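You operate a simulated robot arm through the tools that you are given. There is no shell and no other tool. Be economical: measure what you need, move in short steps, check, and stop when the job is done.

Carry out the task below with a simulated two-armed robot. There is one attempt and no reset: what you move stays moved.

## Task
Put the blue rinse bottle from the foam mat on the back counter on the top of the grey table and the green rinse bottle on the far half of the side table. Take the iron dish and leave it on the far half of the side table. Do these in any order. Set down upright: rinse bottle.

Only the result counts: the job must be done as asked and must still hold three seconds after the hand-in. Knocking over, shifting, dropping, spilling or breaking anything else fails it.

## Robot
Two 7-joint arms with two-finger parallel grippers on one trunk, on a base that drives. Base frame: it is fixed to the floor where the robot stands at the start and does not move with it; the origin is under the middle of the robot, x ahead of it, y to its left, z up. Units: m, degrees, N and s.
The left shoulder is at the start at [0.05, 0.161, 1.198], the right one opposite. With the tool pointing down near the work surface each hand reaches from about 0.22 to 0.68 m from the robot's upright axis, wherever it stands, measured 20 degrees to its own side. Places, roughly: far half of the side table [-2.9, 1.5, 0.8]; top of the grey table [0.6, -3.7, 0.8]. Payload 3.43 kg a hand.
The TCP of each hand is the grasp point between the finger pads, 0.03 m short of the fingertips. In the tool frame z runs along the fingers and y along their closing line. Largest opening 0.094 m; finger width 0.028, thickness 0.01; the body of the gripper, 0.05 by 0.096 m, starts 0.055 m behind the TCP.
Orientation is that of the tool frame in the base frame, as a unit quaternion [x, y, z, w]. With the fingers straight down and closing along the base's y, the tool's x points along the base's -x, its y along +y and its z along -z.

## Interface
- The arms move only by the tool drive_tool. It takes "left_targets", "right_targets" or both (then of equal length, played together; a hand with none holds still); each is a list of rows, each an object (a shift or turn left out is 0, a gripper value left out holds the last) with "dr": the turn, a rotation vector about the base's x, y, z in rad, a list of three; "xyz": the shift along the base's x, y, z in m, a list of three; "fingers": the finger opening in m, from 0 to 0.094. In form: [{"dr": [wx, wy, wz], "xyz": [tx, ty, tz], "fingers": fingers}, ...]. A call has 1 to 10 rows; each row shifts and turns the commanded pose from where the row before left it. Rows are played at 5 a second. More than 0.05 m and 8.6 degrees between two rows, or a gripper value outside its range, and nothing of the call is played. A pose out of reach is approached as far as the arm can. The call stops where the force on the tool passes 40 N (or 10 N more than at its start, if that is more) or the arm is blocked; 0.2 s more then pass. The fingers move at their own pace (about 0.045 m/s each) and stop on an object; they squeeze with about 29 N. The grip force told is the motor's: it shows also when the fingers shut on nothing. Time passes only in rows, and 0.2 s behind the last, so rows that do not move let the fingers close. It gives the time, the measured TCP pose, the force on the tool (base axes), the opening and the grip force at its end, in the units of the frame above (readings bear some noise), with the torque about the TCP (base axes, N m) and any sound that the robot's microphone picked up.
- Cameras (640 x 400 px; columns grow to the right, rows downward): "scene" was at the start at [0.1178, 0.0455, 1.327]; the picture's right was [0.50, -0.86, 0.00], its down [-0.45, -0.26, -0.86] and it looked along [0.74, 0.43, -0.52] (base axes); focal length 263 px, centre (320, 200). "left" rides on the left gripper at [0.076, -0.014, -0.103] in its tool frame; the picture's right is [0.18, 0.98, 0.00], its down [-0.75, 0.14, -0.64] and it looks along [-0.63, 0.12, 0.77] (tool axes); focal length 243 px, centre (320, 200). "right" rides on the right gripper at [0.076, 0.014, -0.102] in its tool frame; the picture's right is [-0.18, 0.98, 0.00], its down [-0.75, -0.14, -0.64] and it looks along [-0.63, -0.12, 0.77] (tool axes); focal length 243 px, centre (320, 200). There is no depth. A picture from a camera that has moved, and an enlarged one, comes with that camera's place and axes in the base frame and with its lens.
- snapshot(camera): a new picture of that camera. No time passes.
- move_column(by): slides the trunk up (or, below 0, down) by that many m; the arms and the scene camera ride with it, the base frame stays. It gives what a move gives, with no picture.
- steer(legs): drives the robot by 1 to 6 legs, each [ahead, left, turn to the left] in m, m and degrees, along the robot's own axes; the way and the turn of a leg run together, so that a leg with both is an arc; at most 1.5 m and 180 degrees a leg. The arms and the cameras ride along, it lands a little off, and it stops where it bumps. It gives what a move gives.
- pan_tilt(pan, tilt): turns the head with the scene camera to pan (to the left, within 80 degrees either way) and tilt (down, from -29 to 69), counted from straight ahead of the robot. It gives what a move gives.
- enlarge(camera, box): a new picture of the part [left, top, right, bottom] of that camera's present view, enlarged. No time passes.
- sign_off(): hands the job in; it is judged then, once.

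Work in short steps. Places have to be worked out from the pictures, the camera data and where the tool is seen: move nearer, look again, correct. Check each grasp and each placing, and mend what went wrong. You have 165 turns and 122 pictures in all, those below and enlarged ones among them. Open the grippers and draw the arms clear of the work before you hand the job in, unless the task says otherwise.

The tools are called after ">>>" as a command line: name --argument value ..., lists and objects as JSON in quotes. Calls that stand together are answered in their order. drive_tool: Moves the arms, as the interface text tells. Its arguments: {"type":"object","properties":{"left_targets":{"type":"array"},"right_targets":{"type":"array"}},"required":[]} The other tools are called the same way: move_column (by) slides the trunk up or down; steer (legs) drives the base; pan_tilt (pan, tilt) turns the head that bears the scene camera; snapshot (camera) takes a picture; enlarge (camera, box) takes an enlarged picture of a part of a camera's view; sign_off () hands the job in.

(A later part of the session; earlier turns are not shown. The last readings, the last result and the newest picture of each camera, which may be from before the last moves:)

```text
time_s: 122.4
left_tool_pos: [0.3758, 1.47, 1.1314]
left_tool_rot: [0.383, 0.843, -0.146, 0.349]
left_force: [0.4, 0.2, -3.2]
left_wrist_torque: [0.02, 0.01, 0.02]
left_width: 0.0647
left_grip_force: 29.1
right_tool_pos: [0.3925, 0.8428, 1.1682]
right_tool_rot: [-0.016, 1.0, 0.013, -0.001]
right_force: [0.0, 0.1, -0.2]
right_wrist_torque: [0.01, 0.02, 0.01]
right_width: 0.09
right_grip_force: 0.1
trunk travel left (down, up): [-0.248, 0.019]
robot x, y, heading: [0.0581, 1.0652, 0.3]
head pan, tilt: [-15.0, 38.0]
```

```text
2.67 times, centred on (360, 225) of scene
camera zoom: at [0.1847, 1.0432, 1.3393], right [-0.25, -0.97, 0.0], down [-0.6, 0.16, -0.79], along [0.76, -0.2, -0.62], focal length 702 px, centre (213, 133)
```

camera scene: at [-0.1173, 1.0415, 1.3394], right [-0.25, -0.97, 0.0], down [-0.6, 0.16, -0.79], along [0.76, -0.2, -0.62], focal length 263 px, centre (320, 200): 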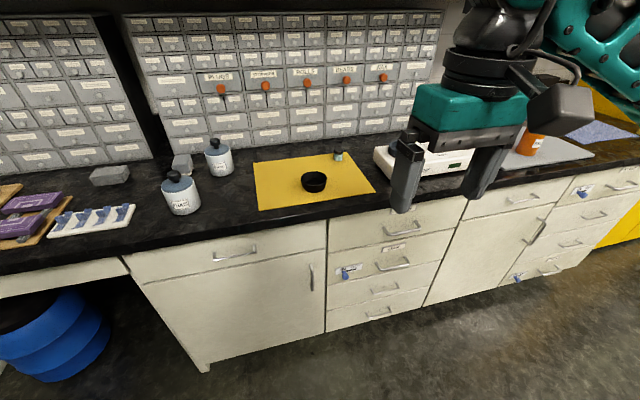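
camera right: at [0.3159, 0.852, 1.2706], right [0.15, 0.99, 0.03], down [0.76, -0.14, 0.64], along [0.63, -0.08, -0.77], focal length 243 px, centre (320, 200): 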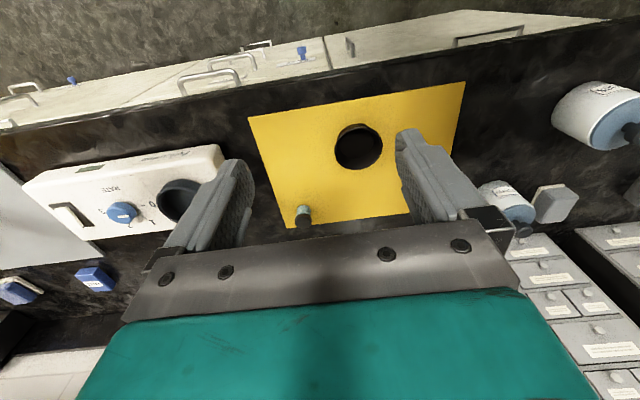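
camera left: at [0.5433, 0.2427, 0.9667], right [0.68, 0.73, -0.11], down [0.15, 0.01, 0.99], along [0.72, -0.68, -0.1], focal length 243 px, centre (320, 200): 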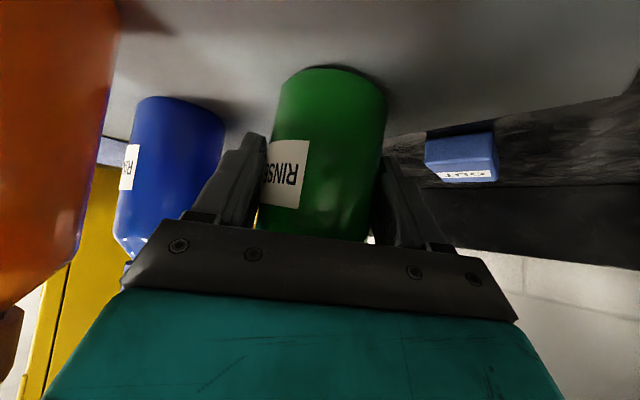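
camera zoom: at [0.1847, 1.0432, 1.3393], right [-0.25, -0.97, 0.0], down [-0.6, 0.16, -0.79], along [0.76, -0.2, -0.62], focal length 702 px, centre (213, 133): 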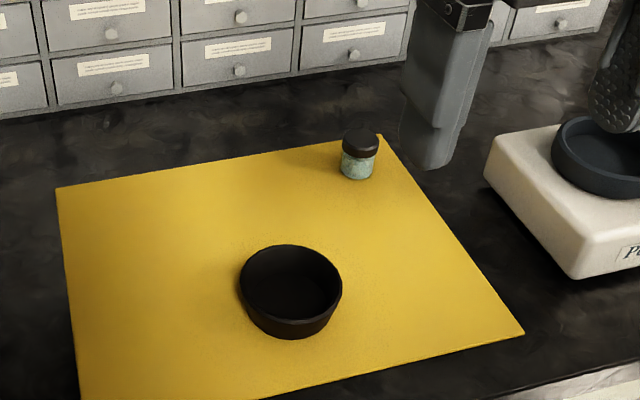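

There's also a dark dish on the white device. I zoom in on both to be sure which one is iron.

>>> pan_tilt --pan -40 --tilt 38

>>> snapshot --camera "scene"

>>> enlarge --camera "right" --box '[20, 80, 480, 260]'

```text
time_s: 123.2
left_tool_pos: [0.3744, 1.4705, 1.1324]
left_tool_rot: [0.382, 0.843, -0.146, 0.349]
left_force: [0.5, 0.2, -1.9]
left_wrist_torque: [0.03, 0.01, 0.01]
left_width: 0.0645
left_grip_force: 29.4
right_tool_pos: [0.3922, 0.8443, 1.1682]
right_tool_rot: [-0.015, 1.0, 0.013, 0.0]
right_force: [0.2, 0.6, 1.0]
right_wrist_torque: [0.04, 0.0, 0.02]
right_width: 0.0897
right_grip_force: 0.1
trunk travel left (down, up): [-0.248, 0.019]
robot x, y, heading: [0.0598, 1.0643, 0.1]
head pan, tilt: [-40.0, 38.0]
```

```text
67 pictures are left
camera scene: at [0.1671, 1.0101, 1.3394], right [-0.64, -0.77, 0.0], down [-0.47, 0.39, -0.79], along [0.61, -0.5, -0.62], focal length 263 px, centre (320, 200)
```

scene: 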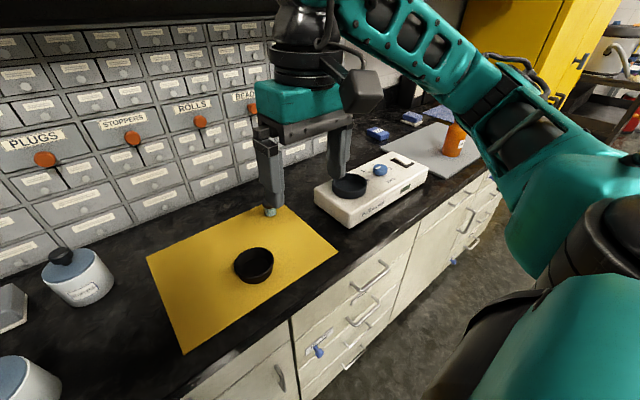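

```text
1.39 times, centred on (250, 170) of right
camera zoom: at [0.3153, 0.8521, 1.2707], right [0.15, 0.99, 0.03], down [0.76, -0.14, 0.64], along [0.63, -0.08, -0.77], focal length 338 px, centre (417, 242)
```

zoom: 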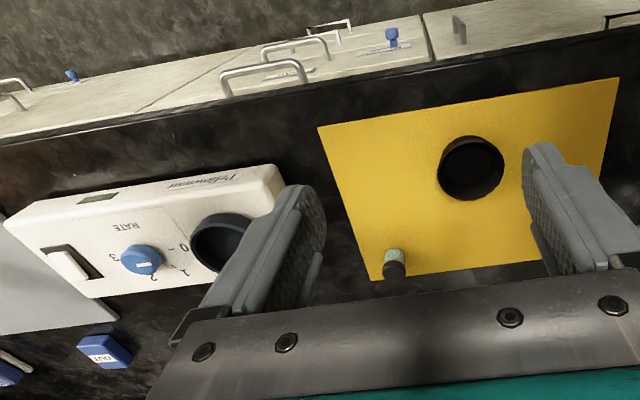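

The one on the device is its mixing plate. The brown-black dish on the yellow sheet, centred near (0.518, 0.896) and about 0.08 m wide, is the iron dish. I bring the right hand above it, fingers down.

>>> drive_tool --right_targets '[{"xyz": [0.031, 0.0125, -0.035], "fingers": 0.094}, {"xyz": [0.031, 0.0125, -0.035]}, {"xyz": [0.031, 0.0125, -0.035]}, {"xyz": [0.031, 0.0125, -0.035]}, {}]'

>>> snapshot --camera "right"

>>> snapshot --camera "scene"

```text
time_s: 124.5
left_tool_pos: [0.3747, 1.4715, 1.1332]
left_tool_rot: [0.383, 0.843, -0.145, 0.35]
left_force: [0.7, 0.0, -2.0]
left_wrist_torque: [0.05, 0.0, -0.01]
left_width: 0.0644
left_grip_force: 28.7
right_tool_pos: [0.518, 0.8928, 1.0283]
right_tool_rot: [-0.015, 1.0, 0.013, 0.0]
right_force: [0.0, 0.5, 0.2]
right_wrist_torque: [-0.02, 0.0, -0.01]
right_width: 0.0941
right_grip_force: 0.1
trunk travel left (down, up): [-0.248, 0.019]
robot x, y, heading: [0.0593, 1.0643, 0.4]
head pan, tilt: [-40.0, 38.0]
```

```text
65 pictures are left
camera right: at [0.4411, 0.9009, 1.1312], right [0.15, 0.99, 0.03], down [0.76, -0.13, 0.64], along [0.63, -0.08, -0.77], focal length 243 px, centre (320, 200)
```

right: 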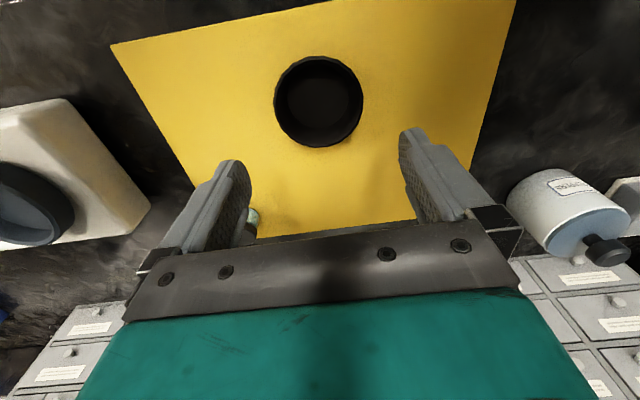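

```text
64 pictures are left
camera scene: at [0.1668, 1.0098, 1.3394], right [-0.64, -0.77, 0.0], down [-0.47, 0.39, -0.79], along [0.61, -0.5, -0.62], focal length 263 px, centre (320, 200)
```

scene: 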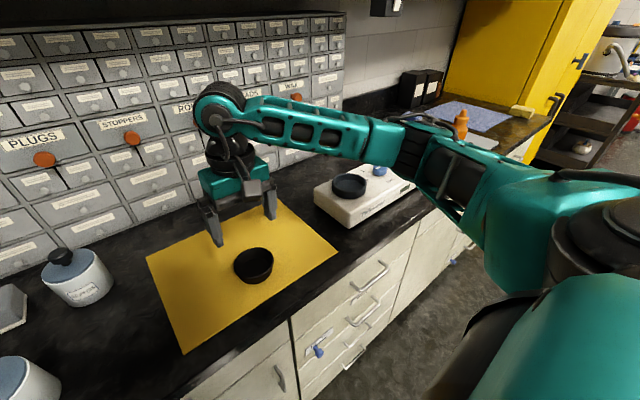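

The rim centre is at about (0.511, 0.894), about 0.082 m wide, so it fits between the open fingers with 6 mm each side. I descend partway and re-check.

>>> drive_tool --right_targets '[{"xyz": [-0.004, 0.0005, -0.035]}, {"xyz": [-0.003, 0.0005, -0.035]}, {}]'

>>> snapshot --camera "right"

```text
time_s: 125.2
left_tool_pos: [0.3742, 1.4708, 1.1308]
left_tool_rot: [0.383, 0.842, -0.147, 0.35]
left_force: [0.0, 0.2, -2.7]
left_wrist_torque: [-0.01, 0.01, -0.02]
left_width: 0.0644
left_grip_force: 28.8
right_tool_pos: [0.5115, 0.8939, 0.9586]
right_tool_rot: [-0.015, 1.0, 0.015, 0.0]
right_force: [0.3, 0.7, 0.2]
right_wrist_torque: [0.0, 0.01, 0.0]
right_width: 0.0939
right_grip_force: 0.0
trunk travel left (down, up): [-0.248, 0.019]
robot x, y, heading: [0.0607, 1.0646, 0.5]
head pan, tilt: [-40.0, 38.0]
```

```text
63 pictures are left
camera right: at [0.4341, 0.9025, 1.0618], right [0.15, 0.99, 0.03], down [0.76, -0.14, 0.64], along [0.63, -0.08, -0.77], focal length 243 px, centre (320, 200)
```

right: 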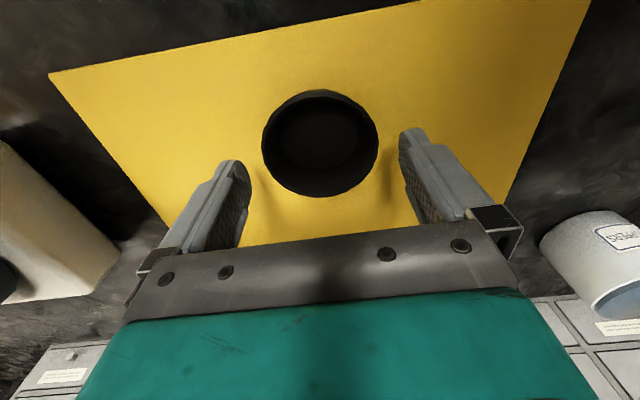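

Centred (rim centre 0.511, 0.894, z 0.905). I descend around the dish in small steps with the force guard.

>>> drive_tool --right_targets '[{"xyz": [0, 0, -0.015]}, {"xyz": [0, 0, -0.015]}, {"xyz": [0, 0, -0.005]}, {}]'

>>> snapshot --camera "right"

```text
time_s: 126.2
left_tool_pos: [0.3753, 1.4701, 1.1308]
left_tool_rot: [0.382, 0.843, -0.145, 0.349]
left_force: [-0.2, -0.2, -2.2]
left_wrist_torque: [0.0, 0.05, 0.0]
left_width: 0.0646
left_grip_force: 29.0
right_tool_pos: [0.5098, 0.894, 0.9242]
right_tool_rot: [-0.015, 1.0, 0.013, 0.0]
right_force: [0.3, 0.0, 0.7]
right_wrist_torque: [0.0, -0.02, -0.01]
right_width: 0.0938
right_grip_force: 0.1
trunk travel left (down, up): [-0.248, 0.019]
robot x, y, heading: [0.0591, 1.0615, 0.1]
head pan, tilt: [-40.0, 38.0]
```

```text
62 pictures are left
camera right: at [0.433, 0.9027, 1.0262], right [0.15, 0.99, 0.03], down [0.76, -0.14, 0.64], along [0.63, -0.08, -0.77], focal length 243 px, centre (320, 200)
```

right: 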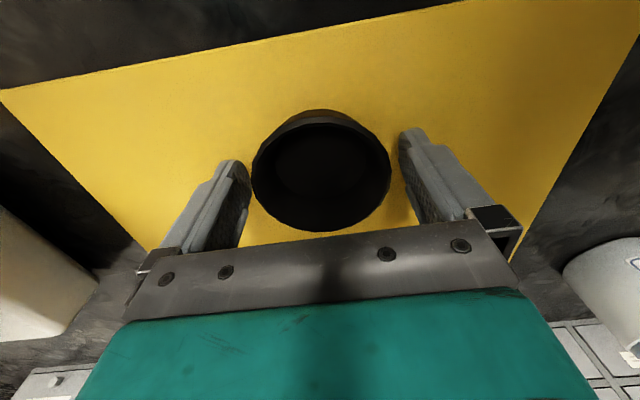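

Still centred with gaps on both sides. I go down a little more, guarded.

>>> drive_tool --right_targets '[{"xyz": [0.001, 0, -0.005]}, {"xyz": [0, 0, -0.005]}, {}]'

>>> drive_tool --right_targets '[{"xyz": [0, 0, -0.004]}, {}]'

>>> snapshot --camera "right"

```text
time_s: 127.0
left_tool_pos: [0.374, 1.4705, 1.1313]
left_tool_rot: [0.383, 0.843, -0.145, 0.35]
left_force: [0.9, 0.4, -2.9]
left_wrist_torque: [-0.03, 0.0, 0.01]
left_width: 0.0643
left_grip_force: 29.1
right_tool_pos: [0.5097, 0.8939, 0.9152]
right_tool_rot: [-0.015, 1.0, 0.012, 0.001]
right_force: [-1.6, -3.3, 16.5]
right_wrist_torque: [-1.02, 0.12, -0.09]
right_width: 0.094
right_grip_force: 0.1
trunk travel left (down, up): [-0.248, 0.019]
robot x, y, heading: [0.0606, 1.0628, 0.2]
head pan, tilt: [-40.0, 38.0]
```

```text
time_s: 127.6
left_tool_pos: [0.3722, 1.4712, 1.1312]
left_tool_rot: [0.382, 0.843, -0.145, 0.35]
left_force: [0.1, 0.7, -1.8]
left_wrist_torque: [0.01, 0.01, 0.0]
left_width: 0.0645
left_grip_force: 29.0
right_tool_pos: [0.5117, 0.8944, 0.915]
right_tool_rot: [-0.015, 1.0, 0.012, 0.003]
right_force: [-11.2, -0.5, 17.5]
right_wrist_torque: [-0.97, 0.57, -0.65]
right_width: 0.0941
right_grip_force: 0.1
trunk travel left (down, up): [-0.248, 0.019]
robot x, y, heading: [0.0598, 1.0618, 0.4]
head pan, tilt: [-40.0, 38.0]
stopped in row 2 (right hand): the force on the tool passed its limit (the readings are from after the stop); the commanded pose is now the measured one
```

```text
61 pictures are left
camera right: at [0.4328, 0.9029, 1.0174], right [0.16, 0.99, 0.03], down [0.75, -0.14, 0.64], along [0.64, -0.08, -0.76], focal length 243 px, centre (320, 200)
```

right: 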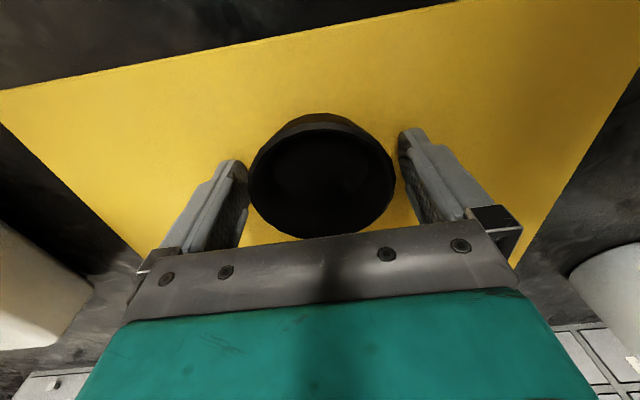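

The fingertips touched the sheet at TCP 0.915 (surface z of about 0.886). I lift 3 mm and close on the dish.

>>> drive_tool --right_targets '[{"xyz": [0, 0, 0.003]}, {}]'

>>> drive_tool --right_targets '[{"fingers": 0.08}, {"fingers": 0.06}, {"fingers": 0.06}, {"fingers": 0.06}, {"fingers": 0.06}]'

>>> snapshot --camera "right"

```text
time_s: 128.2
left_tool_pos: [0.3749, 1.472, 1.1321]
left_tool_rot: [0.383, 0.843, -0.146, 0.349]
left_force: [-0.5, -0.5, -2.8]
left_wrist_torque: [0.01, 0.0, 0.01]
left_width: 0.0646
left_grip_force: 29.4
right_tool_pos: [0.5131, 0.8951, 0.9155]
right_tool_rot: [-0.014, 1.0, 0.013, 0.003]
right_force: [-2.5, 0.0, 1.6]
right_wrist_torque: [-0.13, 0.09, -0.09]
right_width: 0.0936
right_grip_force: 0.0
trunk travel left (down, up): [-0.248, 0.019]
robot x, y, heading: [0.0596, 1.0634, 0.3]
head pan, tilt: [-40.0, 38.0]
```

```text
time_s: 129.4
left_tool_pos: [0.375, 1.4696, 1.1319]
left_tool_rot: [0.384, 0.842, -0.147, 0.349]
left_force: [-0.4, 0.0, -2.8]
left_wrist_torque: [0.03, 0.01, 0.01]
left_width: 0.0644
left_grip_force: 28.9
right_tool_pos: [0.5132, 0.8937, 0.9167]
right_tool_rot: [-0.016, 1.0, 0.013, 0.002]
right_force: [0.0, 1.6, -0.2]
right_wrist_torque: [0.02, -0.03, -0.07]
right_width: 0.0791
right_grip_force: 28.5
trunk travel left (down, up): [-0.248, 0.019]
robot x, y, heading: [0.0607, 1.0656, 0.3]
head pan, tilt: [-40.0, 38.0]
```

```text
60 pictures are left
camera right: at [0.435, 0.9027, 1.0179], right [0.16, 0.99, 0.03], down [0.75, -0.14, 0.64], along [0.64, -0.08, -0.77], focal length 243 px, centre (320, 200)
```

right: 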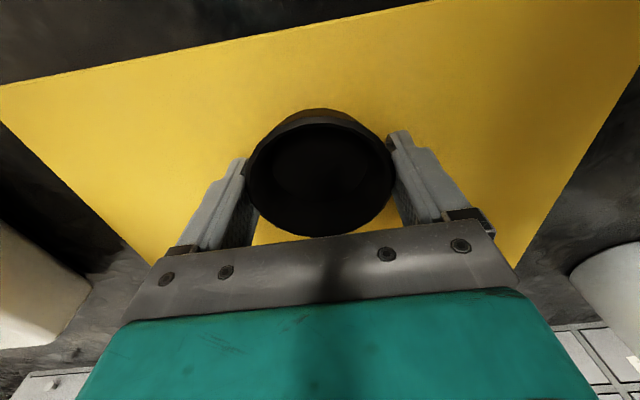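

The dish is gripped at 0.079 m. I lift it and check that it stays.

>>> drive_tool --right_targets '[{"xyz": [0, 0, 0.02]}, {"xyz": [0, 0, 0.03]}, {"xyz": [0, 0, 0.045]}, {"xyz": [0, 0, 0.045]}, {"xyz": [-0.01, 0, 0.045]}, {}]'

>>> snapshot --camera "right"

```text
time_s: 130.8
left_tool_pos: [0.3758, 1.47, 1.1313]
left_tool_rot: [0.383, 0.843, -0.146, 0.349]
left_force: [0.6, 0.5, -3.6]
left_wrist_torque: [0.01, -0.02, -0.01]
left_width: 0.0645
left_grip_force: 29.1
right_tool_pos: [0.5016, 0.8926, 1.102]
right_tool_rot: [-0.014, 1.0, 0.012, 0.002]
right_force: [-0.6, -0.1, -3.4]
right_wrist_torque: [-0.03, 0.01, 0.03]
right_width: 0.0794
right_grip_force: 29.0
trunk travel left (down, up): [-0.248, 0.019]
robot x, y, heading: [0.0579, 1.0654, 0.3]
head pan, tilt: [-40.0, 38.0]
```

```text
59 pictures are left
camera right: at [0.4239, 0.9024, 1.2042], right [0.16, 0.99, 0.03], down [0.75, -0.14, 0.64], along [0.64, -0.08, -0.77], focal length 243 px, centre (320, 200)
```

right: 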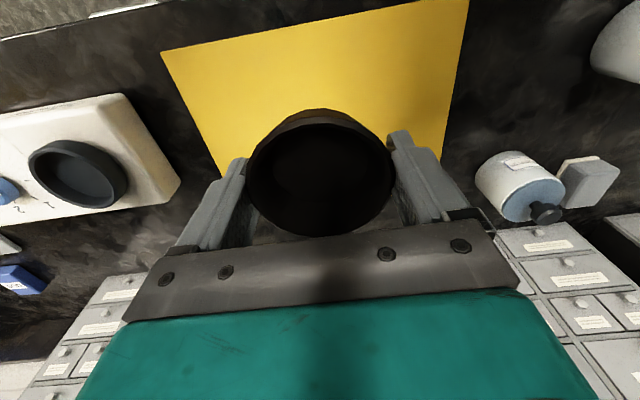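

The dish is secure (about 0.35 kg). I pull the hand in, back off and turn around towards the side table.

>>> drive_tool --right_targets '[{"xyz": [-0.03, -0.012, 0.015]}, {"xyz": [-0.03, -0.012, 0.015]}, {"xyz": [-0.03, -0.012, 0.015]}, {"xyz": [-0.03, -0.012, 0.01]}]'

>>> steer --legs '[[-0.65, 0, 0], [0, 0, 90], [0, 0, 90]]'

>>> pan_tilt --pan 0 --tilt 22

>>> snapshot --camera "scene"

```text
time_s: 131.8
left_tool_pos: [0.375, 1.4703, 1.1316]
left_tool_rot: [0.383, 0.843, -0.145, 0.349]
left_force: [-0.5, -0.1, -1.4]
left_wrist_torque: [0.0, 0.02, 0.01]
left_width: 0.0645
left_grip_force: 28.7
right_tool_pos: [0.382, 0.845, 1.1568]
right_tool_rot: [-0.015, 1.0, 0.013, 0.002]
right_force: [-0.9, -1.1, -2.5]
right_wrist_torque: [-0.03, 0.0, 0.01]
right_width: 0.0792
right_grip_force: 28.8
trunk travel left (down, up): [-0.248, 0.019]
robot x, y, heading: [0.0612, 1.0644, 0.1]
head pan, tilt: [-40.0, 38.0]
```

```text
time_s: 143.1
left_tool_pos: [-0.9157, 0.6609, 1.1318]
left_tool_rot: [0.84, -0.389, -0.348, -0.148]
left_force: [-0.5, 0.3, -2.2]
left_wrist_torque: [0.0, -0.01, -0.03]
left_width: 0.0641
left_grip_force: 29.2
right_tool_pos: [-0.9154, 1.2865, 1.1568]
right_tool_rot: [1.0, 0.008, -0.003, 0.013]
right_force: [0.0, -0.1, -2.8]
right_wrist_torque: [-0.02, 0.01, -0.03]
right_width: 0.0793
right_grip_force: 28.9
trunk travel left (down, up): [-0.248, 0.019]
robot x, y, heading: [-0.5961, 1.0616, 179.6]
head pan, tilt: [-40.0, 38.0]
```

```text
time_s: 144.1
left_tool_pos: [-0.9143, 0.6603, 1.1305]
left_tool_rot: [0.841, -0.389, -0.347, -0.148]
left_force: [-0.7, 0.2, -1.9]
left_wrist_torque: [0.01, -0.01, -0.01]
left_width: 0.0644
left_grip_force: 29.0
right_tool_pos: [-0.9144, 1.2854, 1.1566]
right_tool_rot: [1.0, 0.008, -0.003, 0.013]
right_force: [0.1, 0.3, -2.2]
right_wrist_torque: [-0.02, 0.01, -0.01]
right_width: 0.0793
right_grip_force: 28.9
trunk travel left (down, up): [-0.248, 0.019]
robot x, y, heading: [-0.5958, 1.0634, 179.6]
head pan, tilt: [0.0, 22.0]
```

```text
58 pictures are left
camera scene: at [-0.7287, 1.0633, 1.3645], right [0.01, 1.0, 0.0], down [0.38, 0.0, -0.93], along [-0.93, 0.01, -0.38], focal length 263 px, centre (320, 200)
```

scene: 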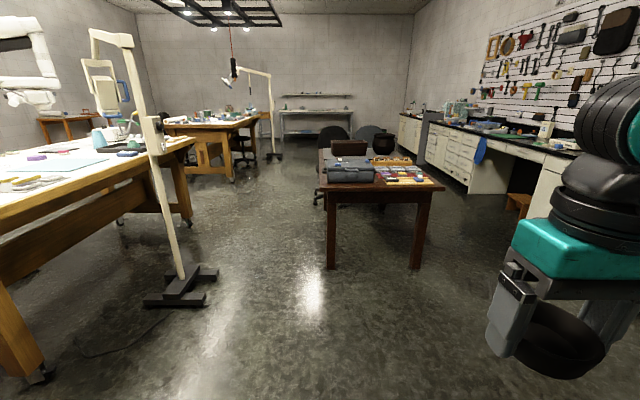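

The dark side table starts at x about -2.55, y 1.15–1.9, and is cluttered near this end. There's free floor on its right side (y > 1.9). I drive diagonally that way for a better view.

>>> steer --legs '[[0.8, -1.2, 0]]'

>>> pan_tilt --pan 30 --tilt 28

>>> snapshot --camera "scene"

```text
time_s: 151.4
left_tool_pos: [-1.7065, 1.8843, 1.1311]
left_tool_rot: [0.843, -0.383, -0.349, -0.146]
left_force: [-0.6, -0.7, -1.7]
left_wrist_torque: [-0.03, -0.01, 0.01]
left_width: 0.0645
left_grip_force: 28.9
right_tool_pos: [-1.7149, 2.5103, 1.1561]
right_tool_rot: [1.0, 0.014, -0.002, 0.014]
right_force: [-0.2, -0.4, -2.9]
right_wrist_torque: [-0.03, 0.0, -0.02]
right_width: 0.0793
right_grip_force: 28.9
trunk travel left (down, up): [-0.248, 0.019]
robot x, y, heading: [-1.3868, 2.2866, -179.7]
head pan, tilt: [0.0, 22.0]
```

```text
time_s: 152.3
left_tool_pos: [-1.7064, 1.8832, 1.1317]
left_tool_rot: [0.843, -0.383, -0.349, -0.146]
left_force: [0.1, 0.4, -2.8]
left_wrist_torque: [-0.02, -0.01, 0.02]
left_width: 0.0643
left_grip_force: 29.3
right_tool_pos: [-1.7145, 2.5098, 1.1568]
right_tool_rot: [1.0, 0.014, -0.003, 0.014]
right_force: [-0.6, 0.1, -2.8]
right_wrist_torque: [-0.01, -0.01, -0.04]
right_width: 0.0792
right_grip_force: 28.8
trunk travel left (down, up): [-0.248, 0.019]
robot x, y, heading: [-1.3933, 2.2883, -179.7]
head pan, tilt: [30.0, 28.0]
```

```text
57 pictures are left
camera scene: at [-1.5107, 2.2436, 1.3549], right [-0.5, 0.86, 0.0], down [0.41, 0.24, -0.88], along [-0.76, -0.44, -0.47], focal length 263 px, centre (320, 200)
```

scene: 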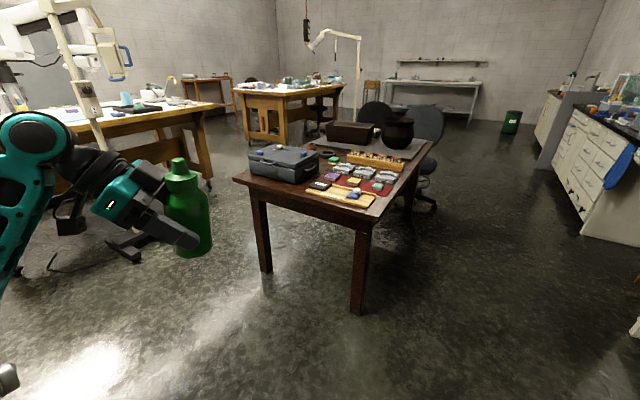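

I zoom in on the side table.

>>> enlarge --camera "scene" --box '[220, 90, 460, 240]'

```text
2.67 times, centred on (340, 165) of scene
camera zoom: at [-1.5107, 2.2436, 1.3549], right [-0.5, 0.86, 0.0], down [0.41, 0.24, -0.88], along [-0.76, -0.44, -0.47], focal length 702 px, centre (267, 293)
```

zoom: 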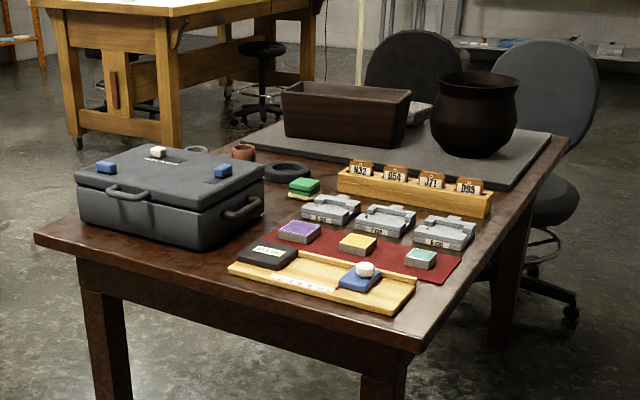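

The table is long in x with the clutter at the near end, and a mat with a box and a pot at the far end. I drive along its right side for accurate measurements.

>>> steer --legs '[[0.0, -0.3, 0], [0.9, 0, 0]]'

>>> pan_tilt --pan 60 --tilt 35

>>> snapshot --camera "scene"

```text
time_s: 158.7
left_tool_pos: [-2.6097, 2.1924, 1.1323]
left_tool_rot: [0.839, -0.391, -0.347, -0.149]
left_force: [-0.1, 0.5, -3.5]
left_wrist_torque: [-0.02, 0.02, 0.02]
left_width: 0.0643
left_grip_force: 28.5
right_tool_pos: [-2.6053, 2.8197, 1.1557]
right_tool_rot: [1.0, 0.005, -0.003, 0.014]
right_force: [-0.2, 0.1, -1.6]
right_wrist_torque: [-0.04, -0.03, 0.02]
right_width: 0.0792
right_grip_force: 29.6
trunk travel left (down, up): [-0.248, 0.019]
robot x, y, heading: [-2.2882, 2.5929, 179.0]
head pan, tilt: [30.0, 28.0]
```

```text
time_s: 159.6
left_tool_pos: [-2.6099, 2.1931, 1.1308]
left_tool_rot: [0.839, -0.391, -0.347, -0.149]
left_force: [-0.6, -0.7, -2.7]
left_wrist_torque: [-0.02, -0.02, -0.04]
left_width: 0.0644
left_grip_force: 28.2
right_tool_pos: [-2.6063, 2.8191, 1.1573]
right_tool_rot: [1.0, 0.004, -0.002, 0.013]
right_force: [-0.6, 0.0, -2.5]
right_wrist_torque: [0.0, -0.01, 0.02]
right_width: 0.0789
right_grip_force: 29.1
trunk travel left (down, up): [-0.248, 0.019]
robot x, y, heading: [-2.2901, 2.5951, 178.9]
head pan, tilt: [60.0, 35.0]
```

```text
55 pictures are left
camera scene: at [-2.3729, 2.5176, 1.3439], right [-0.86, 0.51, 0.0], down [0.29, 0.49, -0.82], along [-0.42, -0.7, -0.57], focal length 263 px, centre (320, 200)
```

scene: 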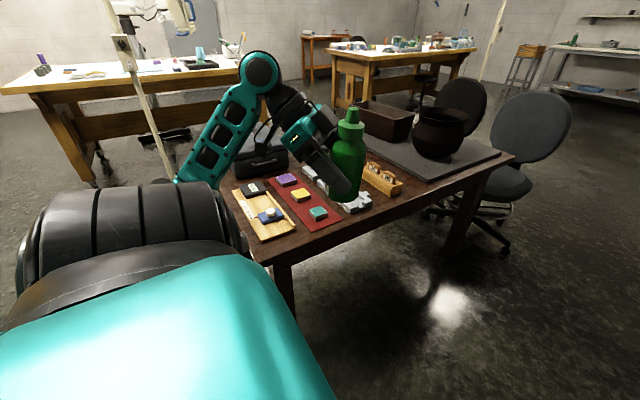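

The side table spans x of about -2.51 to -3.85 and y 1.07 to 1.97, at z of about 0.75. The given place (-2.9, 1.5) is the centre of its +x half, so I'll put things within x -3.1 to -2.55. The only free top there looks to be behind the tool case, near (-3.0, 1.2), reachable from the -y side. I drive around, facing +y.

>>> steer --legs '[[-0.75, 0, 0], [0, 0, -89], [-1.0, 0, 0], [-0.85, 0, 0]]'

>>> pan_tilt --pan 70 --tilt 25

>>> snapshot --camera "scene"

```text
time_s: 176.3
left_tool_pos: [-1.9154, 1.0388, 1.1323]
left_tool_rot: [-0.332, 0.864, 0.147, 0.349]
left_force: [0.4, 0.3, -1.8]
left_wrist_torque: [0.02, 0.03, 0.01]
left_width: 0.0642
left_grip_force: 28.9
right_tool_pos: [-1.2902, 1.0552, 1.1565]
right_tool_rot: [0.722, -0.692, -0.01, 0.008]
right_force: [-0.1, -0.2, -2.7]
right_wrist_torque: [-0.02, 0.0, 0.02]
right_width: 0.0794
right_grip_force: 29.3
trunk travel left (down, up): [-0.248, 0.019]
robot x, y, heading: [-1.5069, 0.7294, 91.0]
head pan, tilt: [60.0, 35.0]
```

```text
time_s: 177.0
left_tool_pos: [-1.9149, 1.0391, 1.1317]
left_tool_rot: [-0.331, 0.865, 0.145, 0.349]
left_force: [0.8, -0.4, -2.0]
left_wrist_torque: [0.0, 0.01, -0.02]
left_width: 0.0647
left_grip_force: 28.9
right_tool_pos: [-1.2895, 1.056, 1.1562]
right_tool_rot: [0.722, -0.692, -0.011, 0.008]
right_force: [-0.1, 0.0, -3.1]
right_wrist_torque: [-0.03, -0.03, 0.0]
right_width: 0.0792
right_grip_force: 28.4
trunk travel left (down, up): [-0.248, 0.019]
robot x, y, heading: [-1.5058, 0.7304, 91.0]
head pan, tilt: [70.0, 25.0]
```

```text
54 pictures are left
camera scene: at [-1.5932, 0.8008, 1.3597], right [0.33, 0.95, 0.0], down [0.4, -0.14, -0.91], along [-0.86, 0.29, -0.42], focal length 263 px, centre (320, 200)
```

scene: 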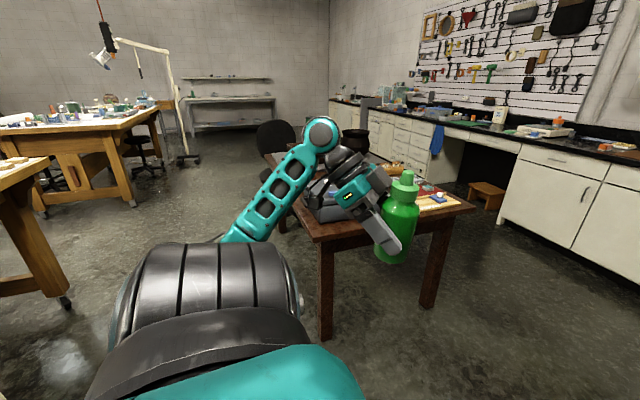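

The floor strip between the lamp stand (feet up to y of about 0.29) and the table edge (1.07) fits the base at y 0.73. I strafe left alongside the table.

>>> steer --legs '[[0.02, 0.7, -1], [0, 0.72, 0]]'

>>> pan_tilt --pan 0 --tilt 40

>>> snapshot --camera "scene"

```text
time_s: 184.5
left_tool_pos: [-3.3405, 1.0747, 1.1317]
left_tool_rot: [-0.32, 0.869, 0.141, 0.35]
left_force: [0.1, 0.2, -3.0]
left_wrist_torque: [0.01, 0.0, 0.01]
left_width: 0.0646
left_grip_force: 28.7
right_tool_pos: [-2.7159, 1.0757, 1.1559]
right_tool_rot: [0.713, -0.701, -0.011, 0.007]
right_force: [0.1, -0.1, -2.2]
right_wrist_torque: [0.0, 0.0, 0.01]
right_width: 0.0791
right_grip_force: 29.2
trunk travel left (down, up): [-0.248, 0.019]
robot x, y, heading: [-2.9381, 0.7558, 89.4]
head pan, tilt: [70.0, 25.0]
```

```text
time_s: 185.9
left_tool_pos: [-3.3413, 1.0754, 1.1323]
left_tool_rot: [-0.32, 0.869, 0.141, 0.351]
left_force: [-0.7, 0.4, -2.7]
left_wrist_torque: [-0.02, 0.0, 0.0]
left_width: 0.0644
left_grip_force: 29.0
right_tool_pos: [-2.7143, 1.0763, 1.1563]
right_tool_rot: [0.713, -0.701, -0.011, 0.008]
right_force: [-0.1, -0.2, -2.4]
right_wrist_torque: [0.0, -0.05, 0.0]
right_width: 0.0791
right_grip_force: 29.3
trunk travel left (down, up): [-0.248, 0.019]
robot x, y, heading: [-2.9391, 0.7573, 89.4]
head pan, tilt: [0.0, 40.0]
```

```text
53 pictures are left
camera scene: at [-2.938, 0.8817, 1.3364], right [1.0, -0.01, 0.0], down [0.0, -0.64, -0.77], along [0.0, 0.77, -0.64], focal length 263 px, centre (320, 200)
```

scene: 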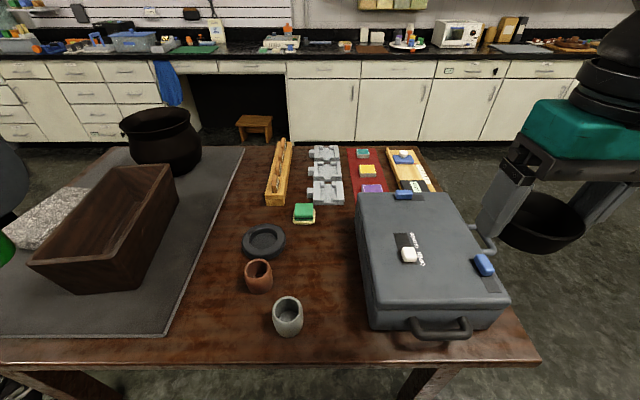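

Now the layout is clear. The mat edge is at x -3.27, cups at (-3.01, 1.14) and (-3.09, 1.25), a ring at (-3.10, 1.38) and the case from x about -2.83. The free strip is x -3.0 to -2.84. Bottle goes to about (-2.92, 1.32) and dish to about (-2.92, 1.17). I zoom to verify, then shift the base so the left hand is favourably placed.

>>> enlarge --camera "scene" --box '[220, 180, 460, 380]'

>>> steer --legs '[[0.02, -0.2, 0]]'

>>> drive_tool --left_targets '[{"dr": [0, 0, 0.125]}, {"dr": [0, 0, 0.125]}, {"dr": [0, 0, 0.125]}, {"dr": [0, 0, 0.125]}, {"dr": [0, 0, 0.125]}, {"dr": [0, 0, 0.125]}, {"dr": [0, 0, 0.11]}, {}]'

```text
2.00 times, centred on (340, 280) of scene
camera zoom: at [-2.938, 0.8817, 1.3364], right [1.0, -0.01, 0.0], down [0.0, -0.64, -0.77], along [0.0, 0.77, -0.64], focal length 527 px, centre (280, 40)
```

zoom: 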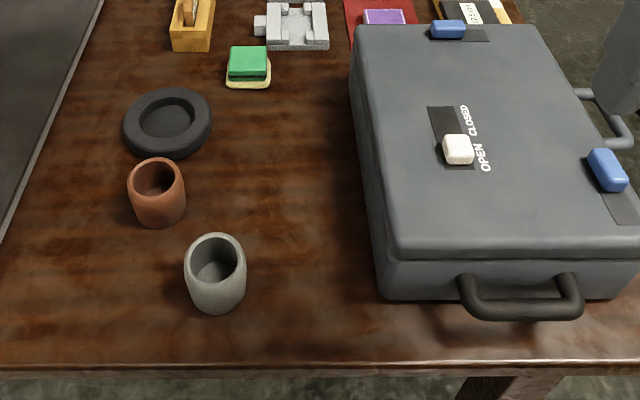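

```text
time_s: 187.5
left_tool_pos: [-3.14, 1.095, 1.1326]
left_tool_rot: [-0.319, 0.87, 0.141, 0.35]
left_force: [0.0, -0.3, -2.3]
left_wrist_torque: [-0.04, 0.08, 0.02]
left_width: 0.0646
left_grip_force: 29.0
right_tool_pos: [-2.5138, 1.0942, 1.1562]
right_tool_rot: [0.712, -0.702, -0.011, 0.008]
right_force: [0.5, -0.1, -4.1]
right_wrist_torque: [0.01, 0.0, 0.0]
right_width: 0.0792
right_grip_force: 29.2
trunk travel left (down, up): [-0.248, 0.019]
robot x, y, heading: [-2.7375, 0.7731, 89.4]
head pan, tilt: [0.0, 40.0]
```

```text
time_s: 189.3
left_tool_pos: [-3.1413, 1.095, 1.1312]
left_tool_rot: [-0.652, 0.657, 0.275, 0.26]
left_force: [-0.5, -0.7, -2.7]
left_wrist_torque: [-0.02, 0.02, -0.02]
left_width: 0.0645
left_grip_force: 29.9
right_tool_pos: [-2.5159, 1.0941, 1.1568]
right_tool_rot: [0.711, -0.703, -0.011, 0.007]
right_force: [-0.3, 1.0, -3.3]
right_wrist_torque: [0.01, 0.0, -0.01]
right_width: 0.0791
right_grip_force: 28.6
trunk travel left (down, up): [-0.248, 0.019]
robot x, y, heading: [-2.7411, 0.7739, 89.5]
head pan, tilt: [0.0, 40.0]
```

Case edge confirmed at x -2.83; the grey cup's right edge is at -2.976 and it is about 0.09 m tall. I lower the trunk 0.12 m for reach, then move the green bottle over (-2.92, 1.34).

>>> move_column --by -0.1

>>> drive_tool --left_targets '[{"xyz": [0.0316, 0.035, 0]}, {"xyz": [0.0316, 0.035, 0]}, {"xyz": [0.0316, 0.035, 0]}, {"xyz": [0.0316, 0.035, 0]}, {"xyz": [0.0316, 0.035, 0]}, {"xyz": [0.0316, 0.035, 0]}, {"xyz": [0.0316, 0.035, 0]}, {}]'

>>> snapshot --camera "scene"

>>> snapshot --camera "left"

```text
time_s: 190.6
left_tool_pos: [-3.1409, 1.0946, 1.032]
left_tool_rot: [-0.652, 0.657, 0.275, 0.26]
left_force: [0.1, -0.7, -3.1]
left_wrist_torque: [-0.02, -0.03, -0.02]
left_width: 0.0644
left_grip_force: 29.1
right_tool_pos: [-2.5157, 1.0937, 1.057]
right_tool_rot: [0.712, -0.702, -0.011, 0.007]
right_force: [-0.2, -0.3, -2.5]
right_wrist_torque: [-0.04, 0.01, -0.03]
right_width: 0.0793
right_grip_force: 28.8
trunk travel left (down, up): [-0.148, 0.119]
robot x, y, heading: [-2.7414, 0.7759, 89.3]
head pan, tilt: [0.0, 40.0]
```

```text
time_s: 192.4
left_tool_pos: [-2.9207, 1.3383, 1.0288]
left_tool_rot: [-0.653, 0.657, 0.274, 0.258]
left_force: [-0.3, -0.7, -2.9]
left_wrist_torque: [-0.01, 0.02, 0.01]
left_width: 0.0645
left_grip_force: 29.0
right_tool_pos: [-2.5152, 1.0929, 1.0569]
right_tool_rot: [0.712, -0.702, -0.011, 0.007]
right_force: [0.2, -0.2, -2.5]
right_wrist_torque: [-0.02, -0.04, -0.02]
right_width: 0.079
right_grip_force: 28.8
trunk travel left (down, up): [-0.148, 0.119]
robot x, y, heading: [-2.74, 0.7749, 89.7]
head pan, tilt: [0.0, 40.0]
```

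```text
51 pictures are left
camera scene: at [-2.7391, 0.9, 1.2364], right [1.0, -0.01, 0.0], down [-0.01, -0.64, -0.77], along [0.01, 0.77, -0.64], focal length 263 px, centre (320, 200)
```

scene: 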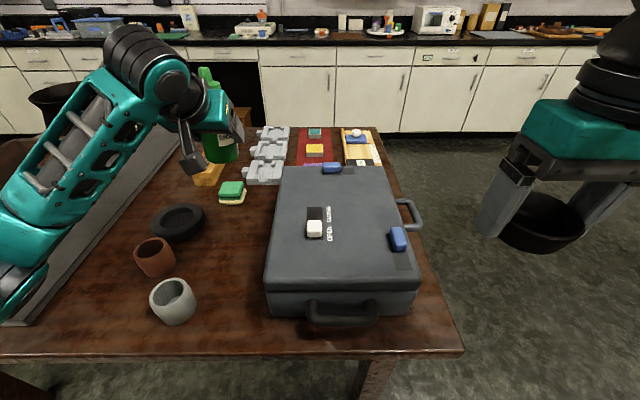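

```text
50 pictures are left
camera left: at [-2.9061, 1.2133, 1.0491], right [-0.99, -0.13, -0.11], down [-0.12, 0.09, 0.99], along [-0.12, 0.99, -0.1], focal length 243 px, centre (320, 200)
```

left: 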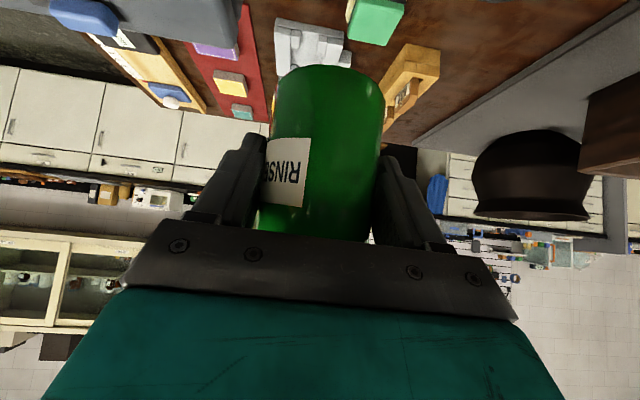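

Positioned right above the free strip. I lower with the arm to TCP z of about 0.90 and check clearances.

>>> drive_tool --left_targets '[{"xyz": [0, 0, -0.043]}, {"xyz": [0, 0, -0.043]}, {"xyz": [0, 0, -0.043]}, {}]'

>>> snapshot --camera "scene"

>>> snapshot --camera "left"

```text
time_s: 193.4
left_tool_pos: [-2.9204, 1.3399, 0.9004]
left_tool_rot: [-0.652, 0.658, 0.274, 0.26]
left_force: [0.1, -0.9, -2.4]
left_wrist_torque: [-0.01, -0.01, 0.03]
left_width: 0.0644
left_grip_force: 29.1
right_tool_pos: [-2.5157, 1.0931, 1.0567]
right_tool_rot: [0.712, -0.702, -0.011, 0.007]
right_force: [0.1, 1.1, -2.5]
right_wrist_torque: [-0.05, 0.01, 0.04]
right_width: 0.0792
right_grip_force: 28.5
trunk travel left (down, up): [-0.148, 0.119]
robot x, y, heading: [-2.7413, 0.7759, 89.4]
head pan, tilt: [0.0, 40.0]
```

```text
49 pictures are left
camera scene: at [-2.739, 0.9, 1.2364], right [1.0, -0.01, 0.0], down [-0.01, -0.64, -0.77], along [0.01, 0.77, -0.64], focal length 263 px, centre (320, 200)
```

scene: 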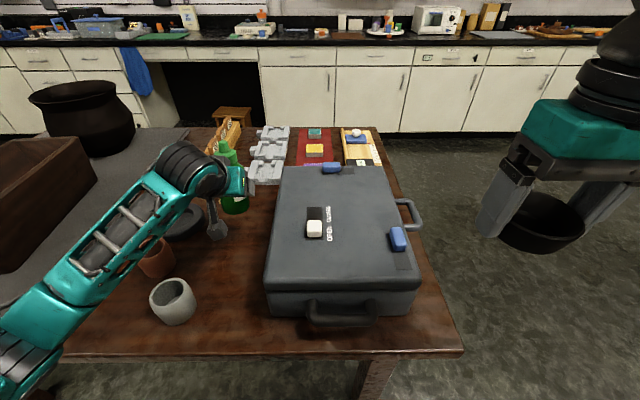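

```text
48 pictures are left
camera left: at [-2.9064, 1.2138, 0.9204], right [-0.99, -0.13, -0.11], down [-0.12, 0.09, 0.99], along [-0.12, 0.99, -0.1], focal length 243 px, centre (320, 200)
```

left: 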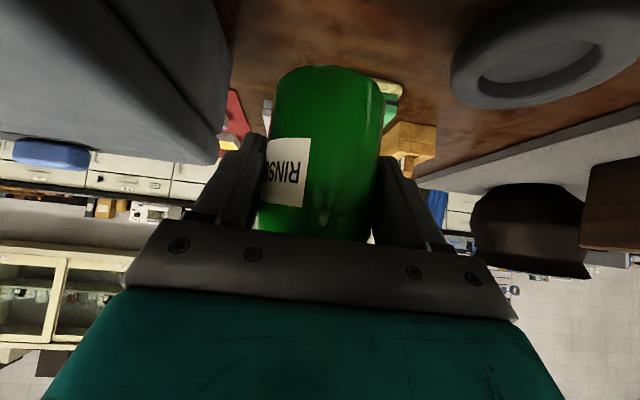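

The left forearm would come down over the grey cup if I lowered further there. I swap the plan: dish to the far spot (-2.905, 1.35) with the vertical right hand first, and bottle to the near spot (-2.90, 1.19). I raise and retract the left hand.

>>> drive_tool --left_targets '[{"xyz": [0, 0, 0.043]}, {"xyz": [0, 0, 0.043]}, {"xyz": [0, 0, 0.043]}, {"xyz": [-0.025, -0.03, 0.02]}, {"xyz": [-0.025, -0.03, 0.02]}, {"xyz": [-0.025, -0.03, 0.02]}, {"xyz": [-0.025, -0.03, 0.02]}, {"xyz": [-0.025, -0.03, 0.02]}, {"xyz": [-0.025, -0.03, 0.02]}, {"xyz": [-0.025, -0.03, 0]}]'

>>> steer --legs '[[0, 0.35, 0]]'

>>> pan_tilt --pan -15 --tilt 45

>>> snapshot --camera "scene"

```text
time_s: 195.6
left_tool_pos: [-3.0938, 1.1301, 1.1482]
left_tool_rot: [-0.652, 0.658, 0.274, 0.26]
left_force: [1.1, 0.3, -2.3]
left_wrist_torque: [-0.02, 0.02, -0.03]
left_width: 0.0645
left_grip_force: 28.8
right_tool_pos: [-2.5148, 1.0938, 1.0571]
right_tool_rot: [0.712, -0.702, -0.011, 0.007]
right_force: [-0.3, 0.7, -3.9]
right_wrist_torque: [0.0, -0.03, 0.0]
right_width: 0.079
right_grip_force: 28.8
trunk travel left (down, up): [-0.148, 0.119]
robot x, y, heading: [-2.7369, 0.7728, 89.4]
head pan, tilt: [0.0, 40.0]
```

```text
time_s: 197.9
left_tool_pos: [-3.4471, 1.1303, 1.1481]
left_tool_rot: [-0.654, 0.655, 0.275, 0.259]
left_force: [-0.5, -0.4, -2.4]
left_wrist_torque: [-0.04, -0.01, -0.04]
left_width: 0.0642
left_grip_force: 28.9
right_tool_pos: [-2.8659, 1.0972, 1.0567]
right_tool_rot: [0.714, -0.7, -0.01, 0.007]
right_force: [-0.8, 0.2, -3.1]
right_wrist_torque: [-0.04, 0.03, -0.04]
right_width: 0.0792
right_grip_force: 29.0
trunk travel left (down, up): [-0.148, 0.119]
robot x, y, heading: [-3.0924, 0.7755, 89.7]
head pan, tilt: [0.0, 40.0]
```

```text
time_s: 198.7
left_tool_pos: [-3.4456, 1.1298, 1.1481]
left_tool_rot: [-0.655, 0.655, 0.274, 0.259]
left_force: [-0.6, -0.1, -2.7]
left_wrist_torque: [-0.03, 0.02, -0.01]
left_width: 0.0644
left_grip_force: 29.4
right_tool_pos: [-2.8654, 1.0972, 1.0558]
right_tool_rot: [0.715, -0.699, -0.011, 0.007]
right_force: [0.2, -0.8, -3.0]
right_wrist_torque: [-0.02, 0.03, -0.02]
right_width: 0.0793
right_grip_force: 28.8
trunk travel left (down, up): [-0.148, 0.119]
robot x, y, heading: [-3.0875, 0.7769, 89.6]
head pan, tilt: [-15.0, 45.0]
```

```text
47 pictures are left
camera scene: at [-3.0673, 0.8957, 1.2291], right [0.97, -0.26, 0.0], down [-0.18, -0.68, -0.71], along [0.18, 0.68, -0.71], focal length 263 px, centre (320, 200)
```

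scene: 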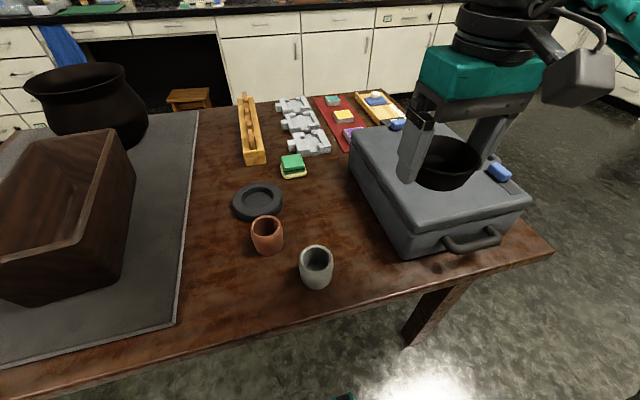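

Clear view of the free strip. I move the dish over (-2.905, 1.35) at height, then check.

>>> drive_tool --right_targets '[{"xyz": [-0.0066, 0.042, 0]}, {"xyz": [-0.0066, 0.042, 0]}, {"xyz": [-0.0066, 0.042, 0]}, {"xyz": [-0.0066, 0.042, 0]}, {"xyz": [-0.0066, 0.042, -0.01]}, {"xyz": [-0.0066, 0.042, -0.02]}, {}]'

>>> snapshot --camera "scene"

>>> snapshot --camera "right"

```text
time_s: 200.3
left_tool_pos: [-3.4457, 1.1297, 1.149]
left_tool_rot: [-0.654, 0.655, 0.275, 0.259]
left_force: [0.7, 0.0, -2.9]
left_wrist_torque: [0.0, -0.03, 0.0]
left_width: 0.0645
left_grip_force: 28.9
right_tool_pos: [-2.9033, 1.3504, 1.0261]
right_tool_rot: [0.714, -0.7, -0.011, 0.006]
right_force: [0.4, -0.6, -3.1]
right_wrist_torque: [-0.02, -0.02, 0.02]
right_width: 0.0794
right_grip_force: 29.1
trunk travel left (down, up): [-0.148, 0.119]
robot x, y, heading: [-3.0867, 0.7782, 89.7]
head pan, tilt: [-15.0, 45.0]
```

```text
46 pictures are left
camera scene: at [-3.0671, 0.8956, 1.2291], right [0.97, -0.26, 0.0], down [-0.19, -0.68, -0.71], along [0.19, 0.68, -0.71], focal length 263 px, centre (320, 200)
```

scene: 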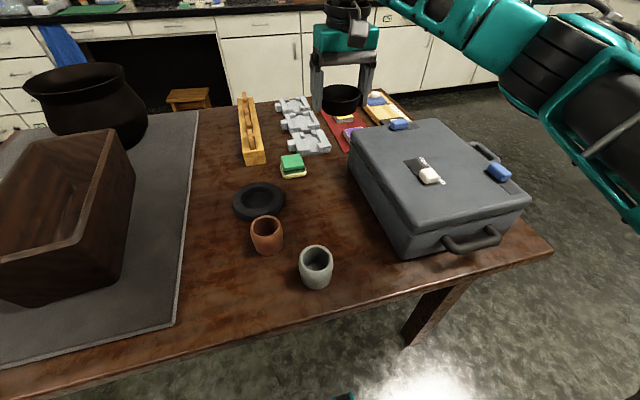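

```text
45 pictures are left
camera right: at [-2.915, 1.2725, 1.1289], right [-0.99, 0.16, 0.03], down [0.14, 0.75, 0.64], along [0.09, 0.64, -0.77], focal length 243 px, centre (320, 200)
```

right: 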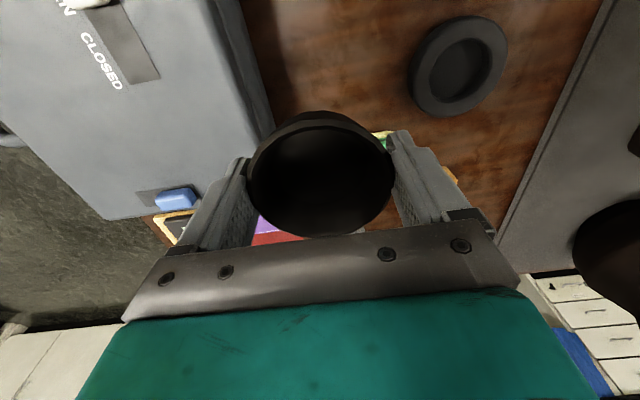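

The dish is above the strip. I shift 25 mm left to stay clear of the case, and lower to z of about 0.86.

>>> drive_tool --right_targets '[{"xyz": [-0.025, 0, -0.02]}, {"xyz": [0, 0, -0.045]}, {"xyz": [0, 0, -0.045]}, {"xyz": [0, 0, -0.045]}, {}]'

>>> snapshot --camera "right"

>>> enlarge --camera "scene" --box '[200, 40, 480, 240]'

```text
time_s: 201.5
left_tool_pos: [-3.4456, 1.1312, 1.1487]
left_tool_rot: [-0.654, 0.656, 0.274, 0.26]
left_force: [-0.3, -0.3, -2.0]
left_wrist_torque: [-0.02, 0.05, 0.0]
left_width: 0.0646
left_grip_force: 29.1
right_tool_pos: [-2.9291, 1.3495, 0.8714]
right_tool_rot: [0.715, -0.699, -0.011, 0.007]
right_force: [0.0, 0.5, -2.4]
right_wrist_torque: [-0.02, 0.01, 0.01]
right_width: 0.0792
right_grip_force: 28.9
trunk travel left (down, up): [-0.148, 0.119]
robot x, y, heading: [-3.0911, 0.7767, 89.9]
head pan, tilt: [-15.0, 45.0]
```

```text
44 pictures are left
camera right: at [-2.9387, 1.2722, 0.9744], right [-0.99, 0.16, 0.03], down [0.14, 0.75, 0.64], along [0.09, 0.64, -0.77], focal length 243 px, centre (320, 200)
```

right: 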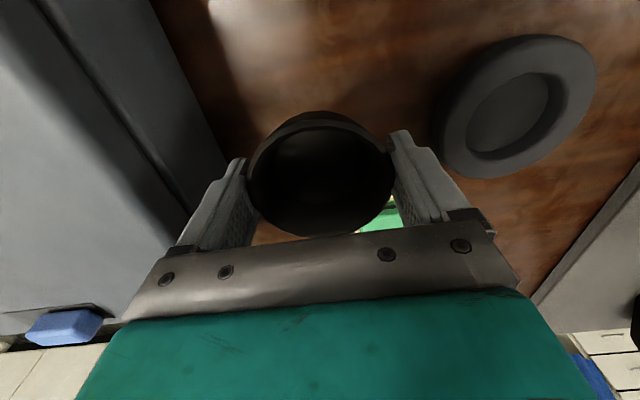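

```text
2.00 times, centred on (340, 140) of scene
camera zoom: at [-3.0673, 0.8957, 1.2291], right [0.97, -0.26, 0.0], down [-0.19, -0.68, -0.71], along [0.19, 0.68, -0.71], focal length 527 px, centre (280, 320)
```

zoom: 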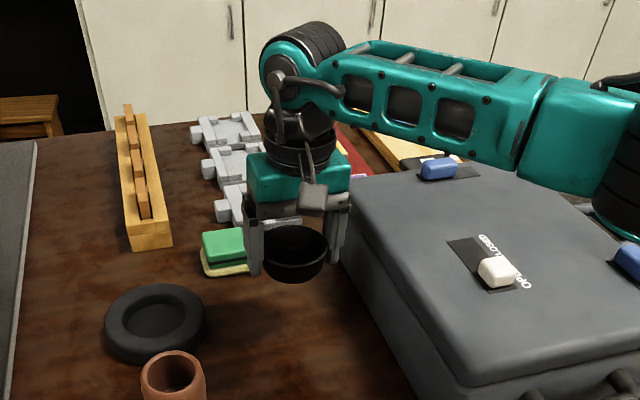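

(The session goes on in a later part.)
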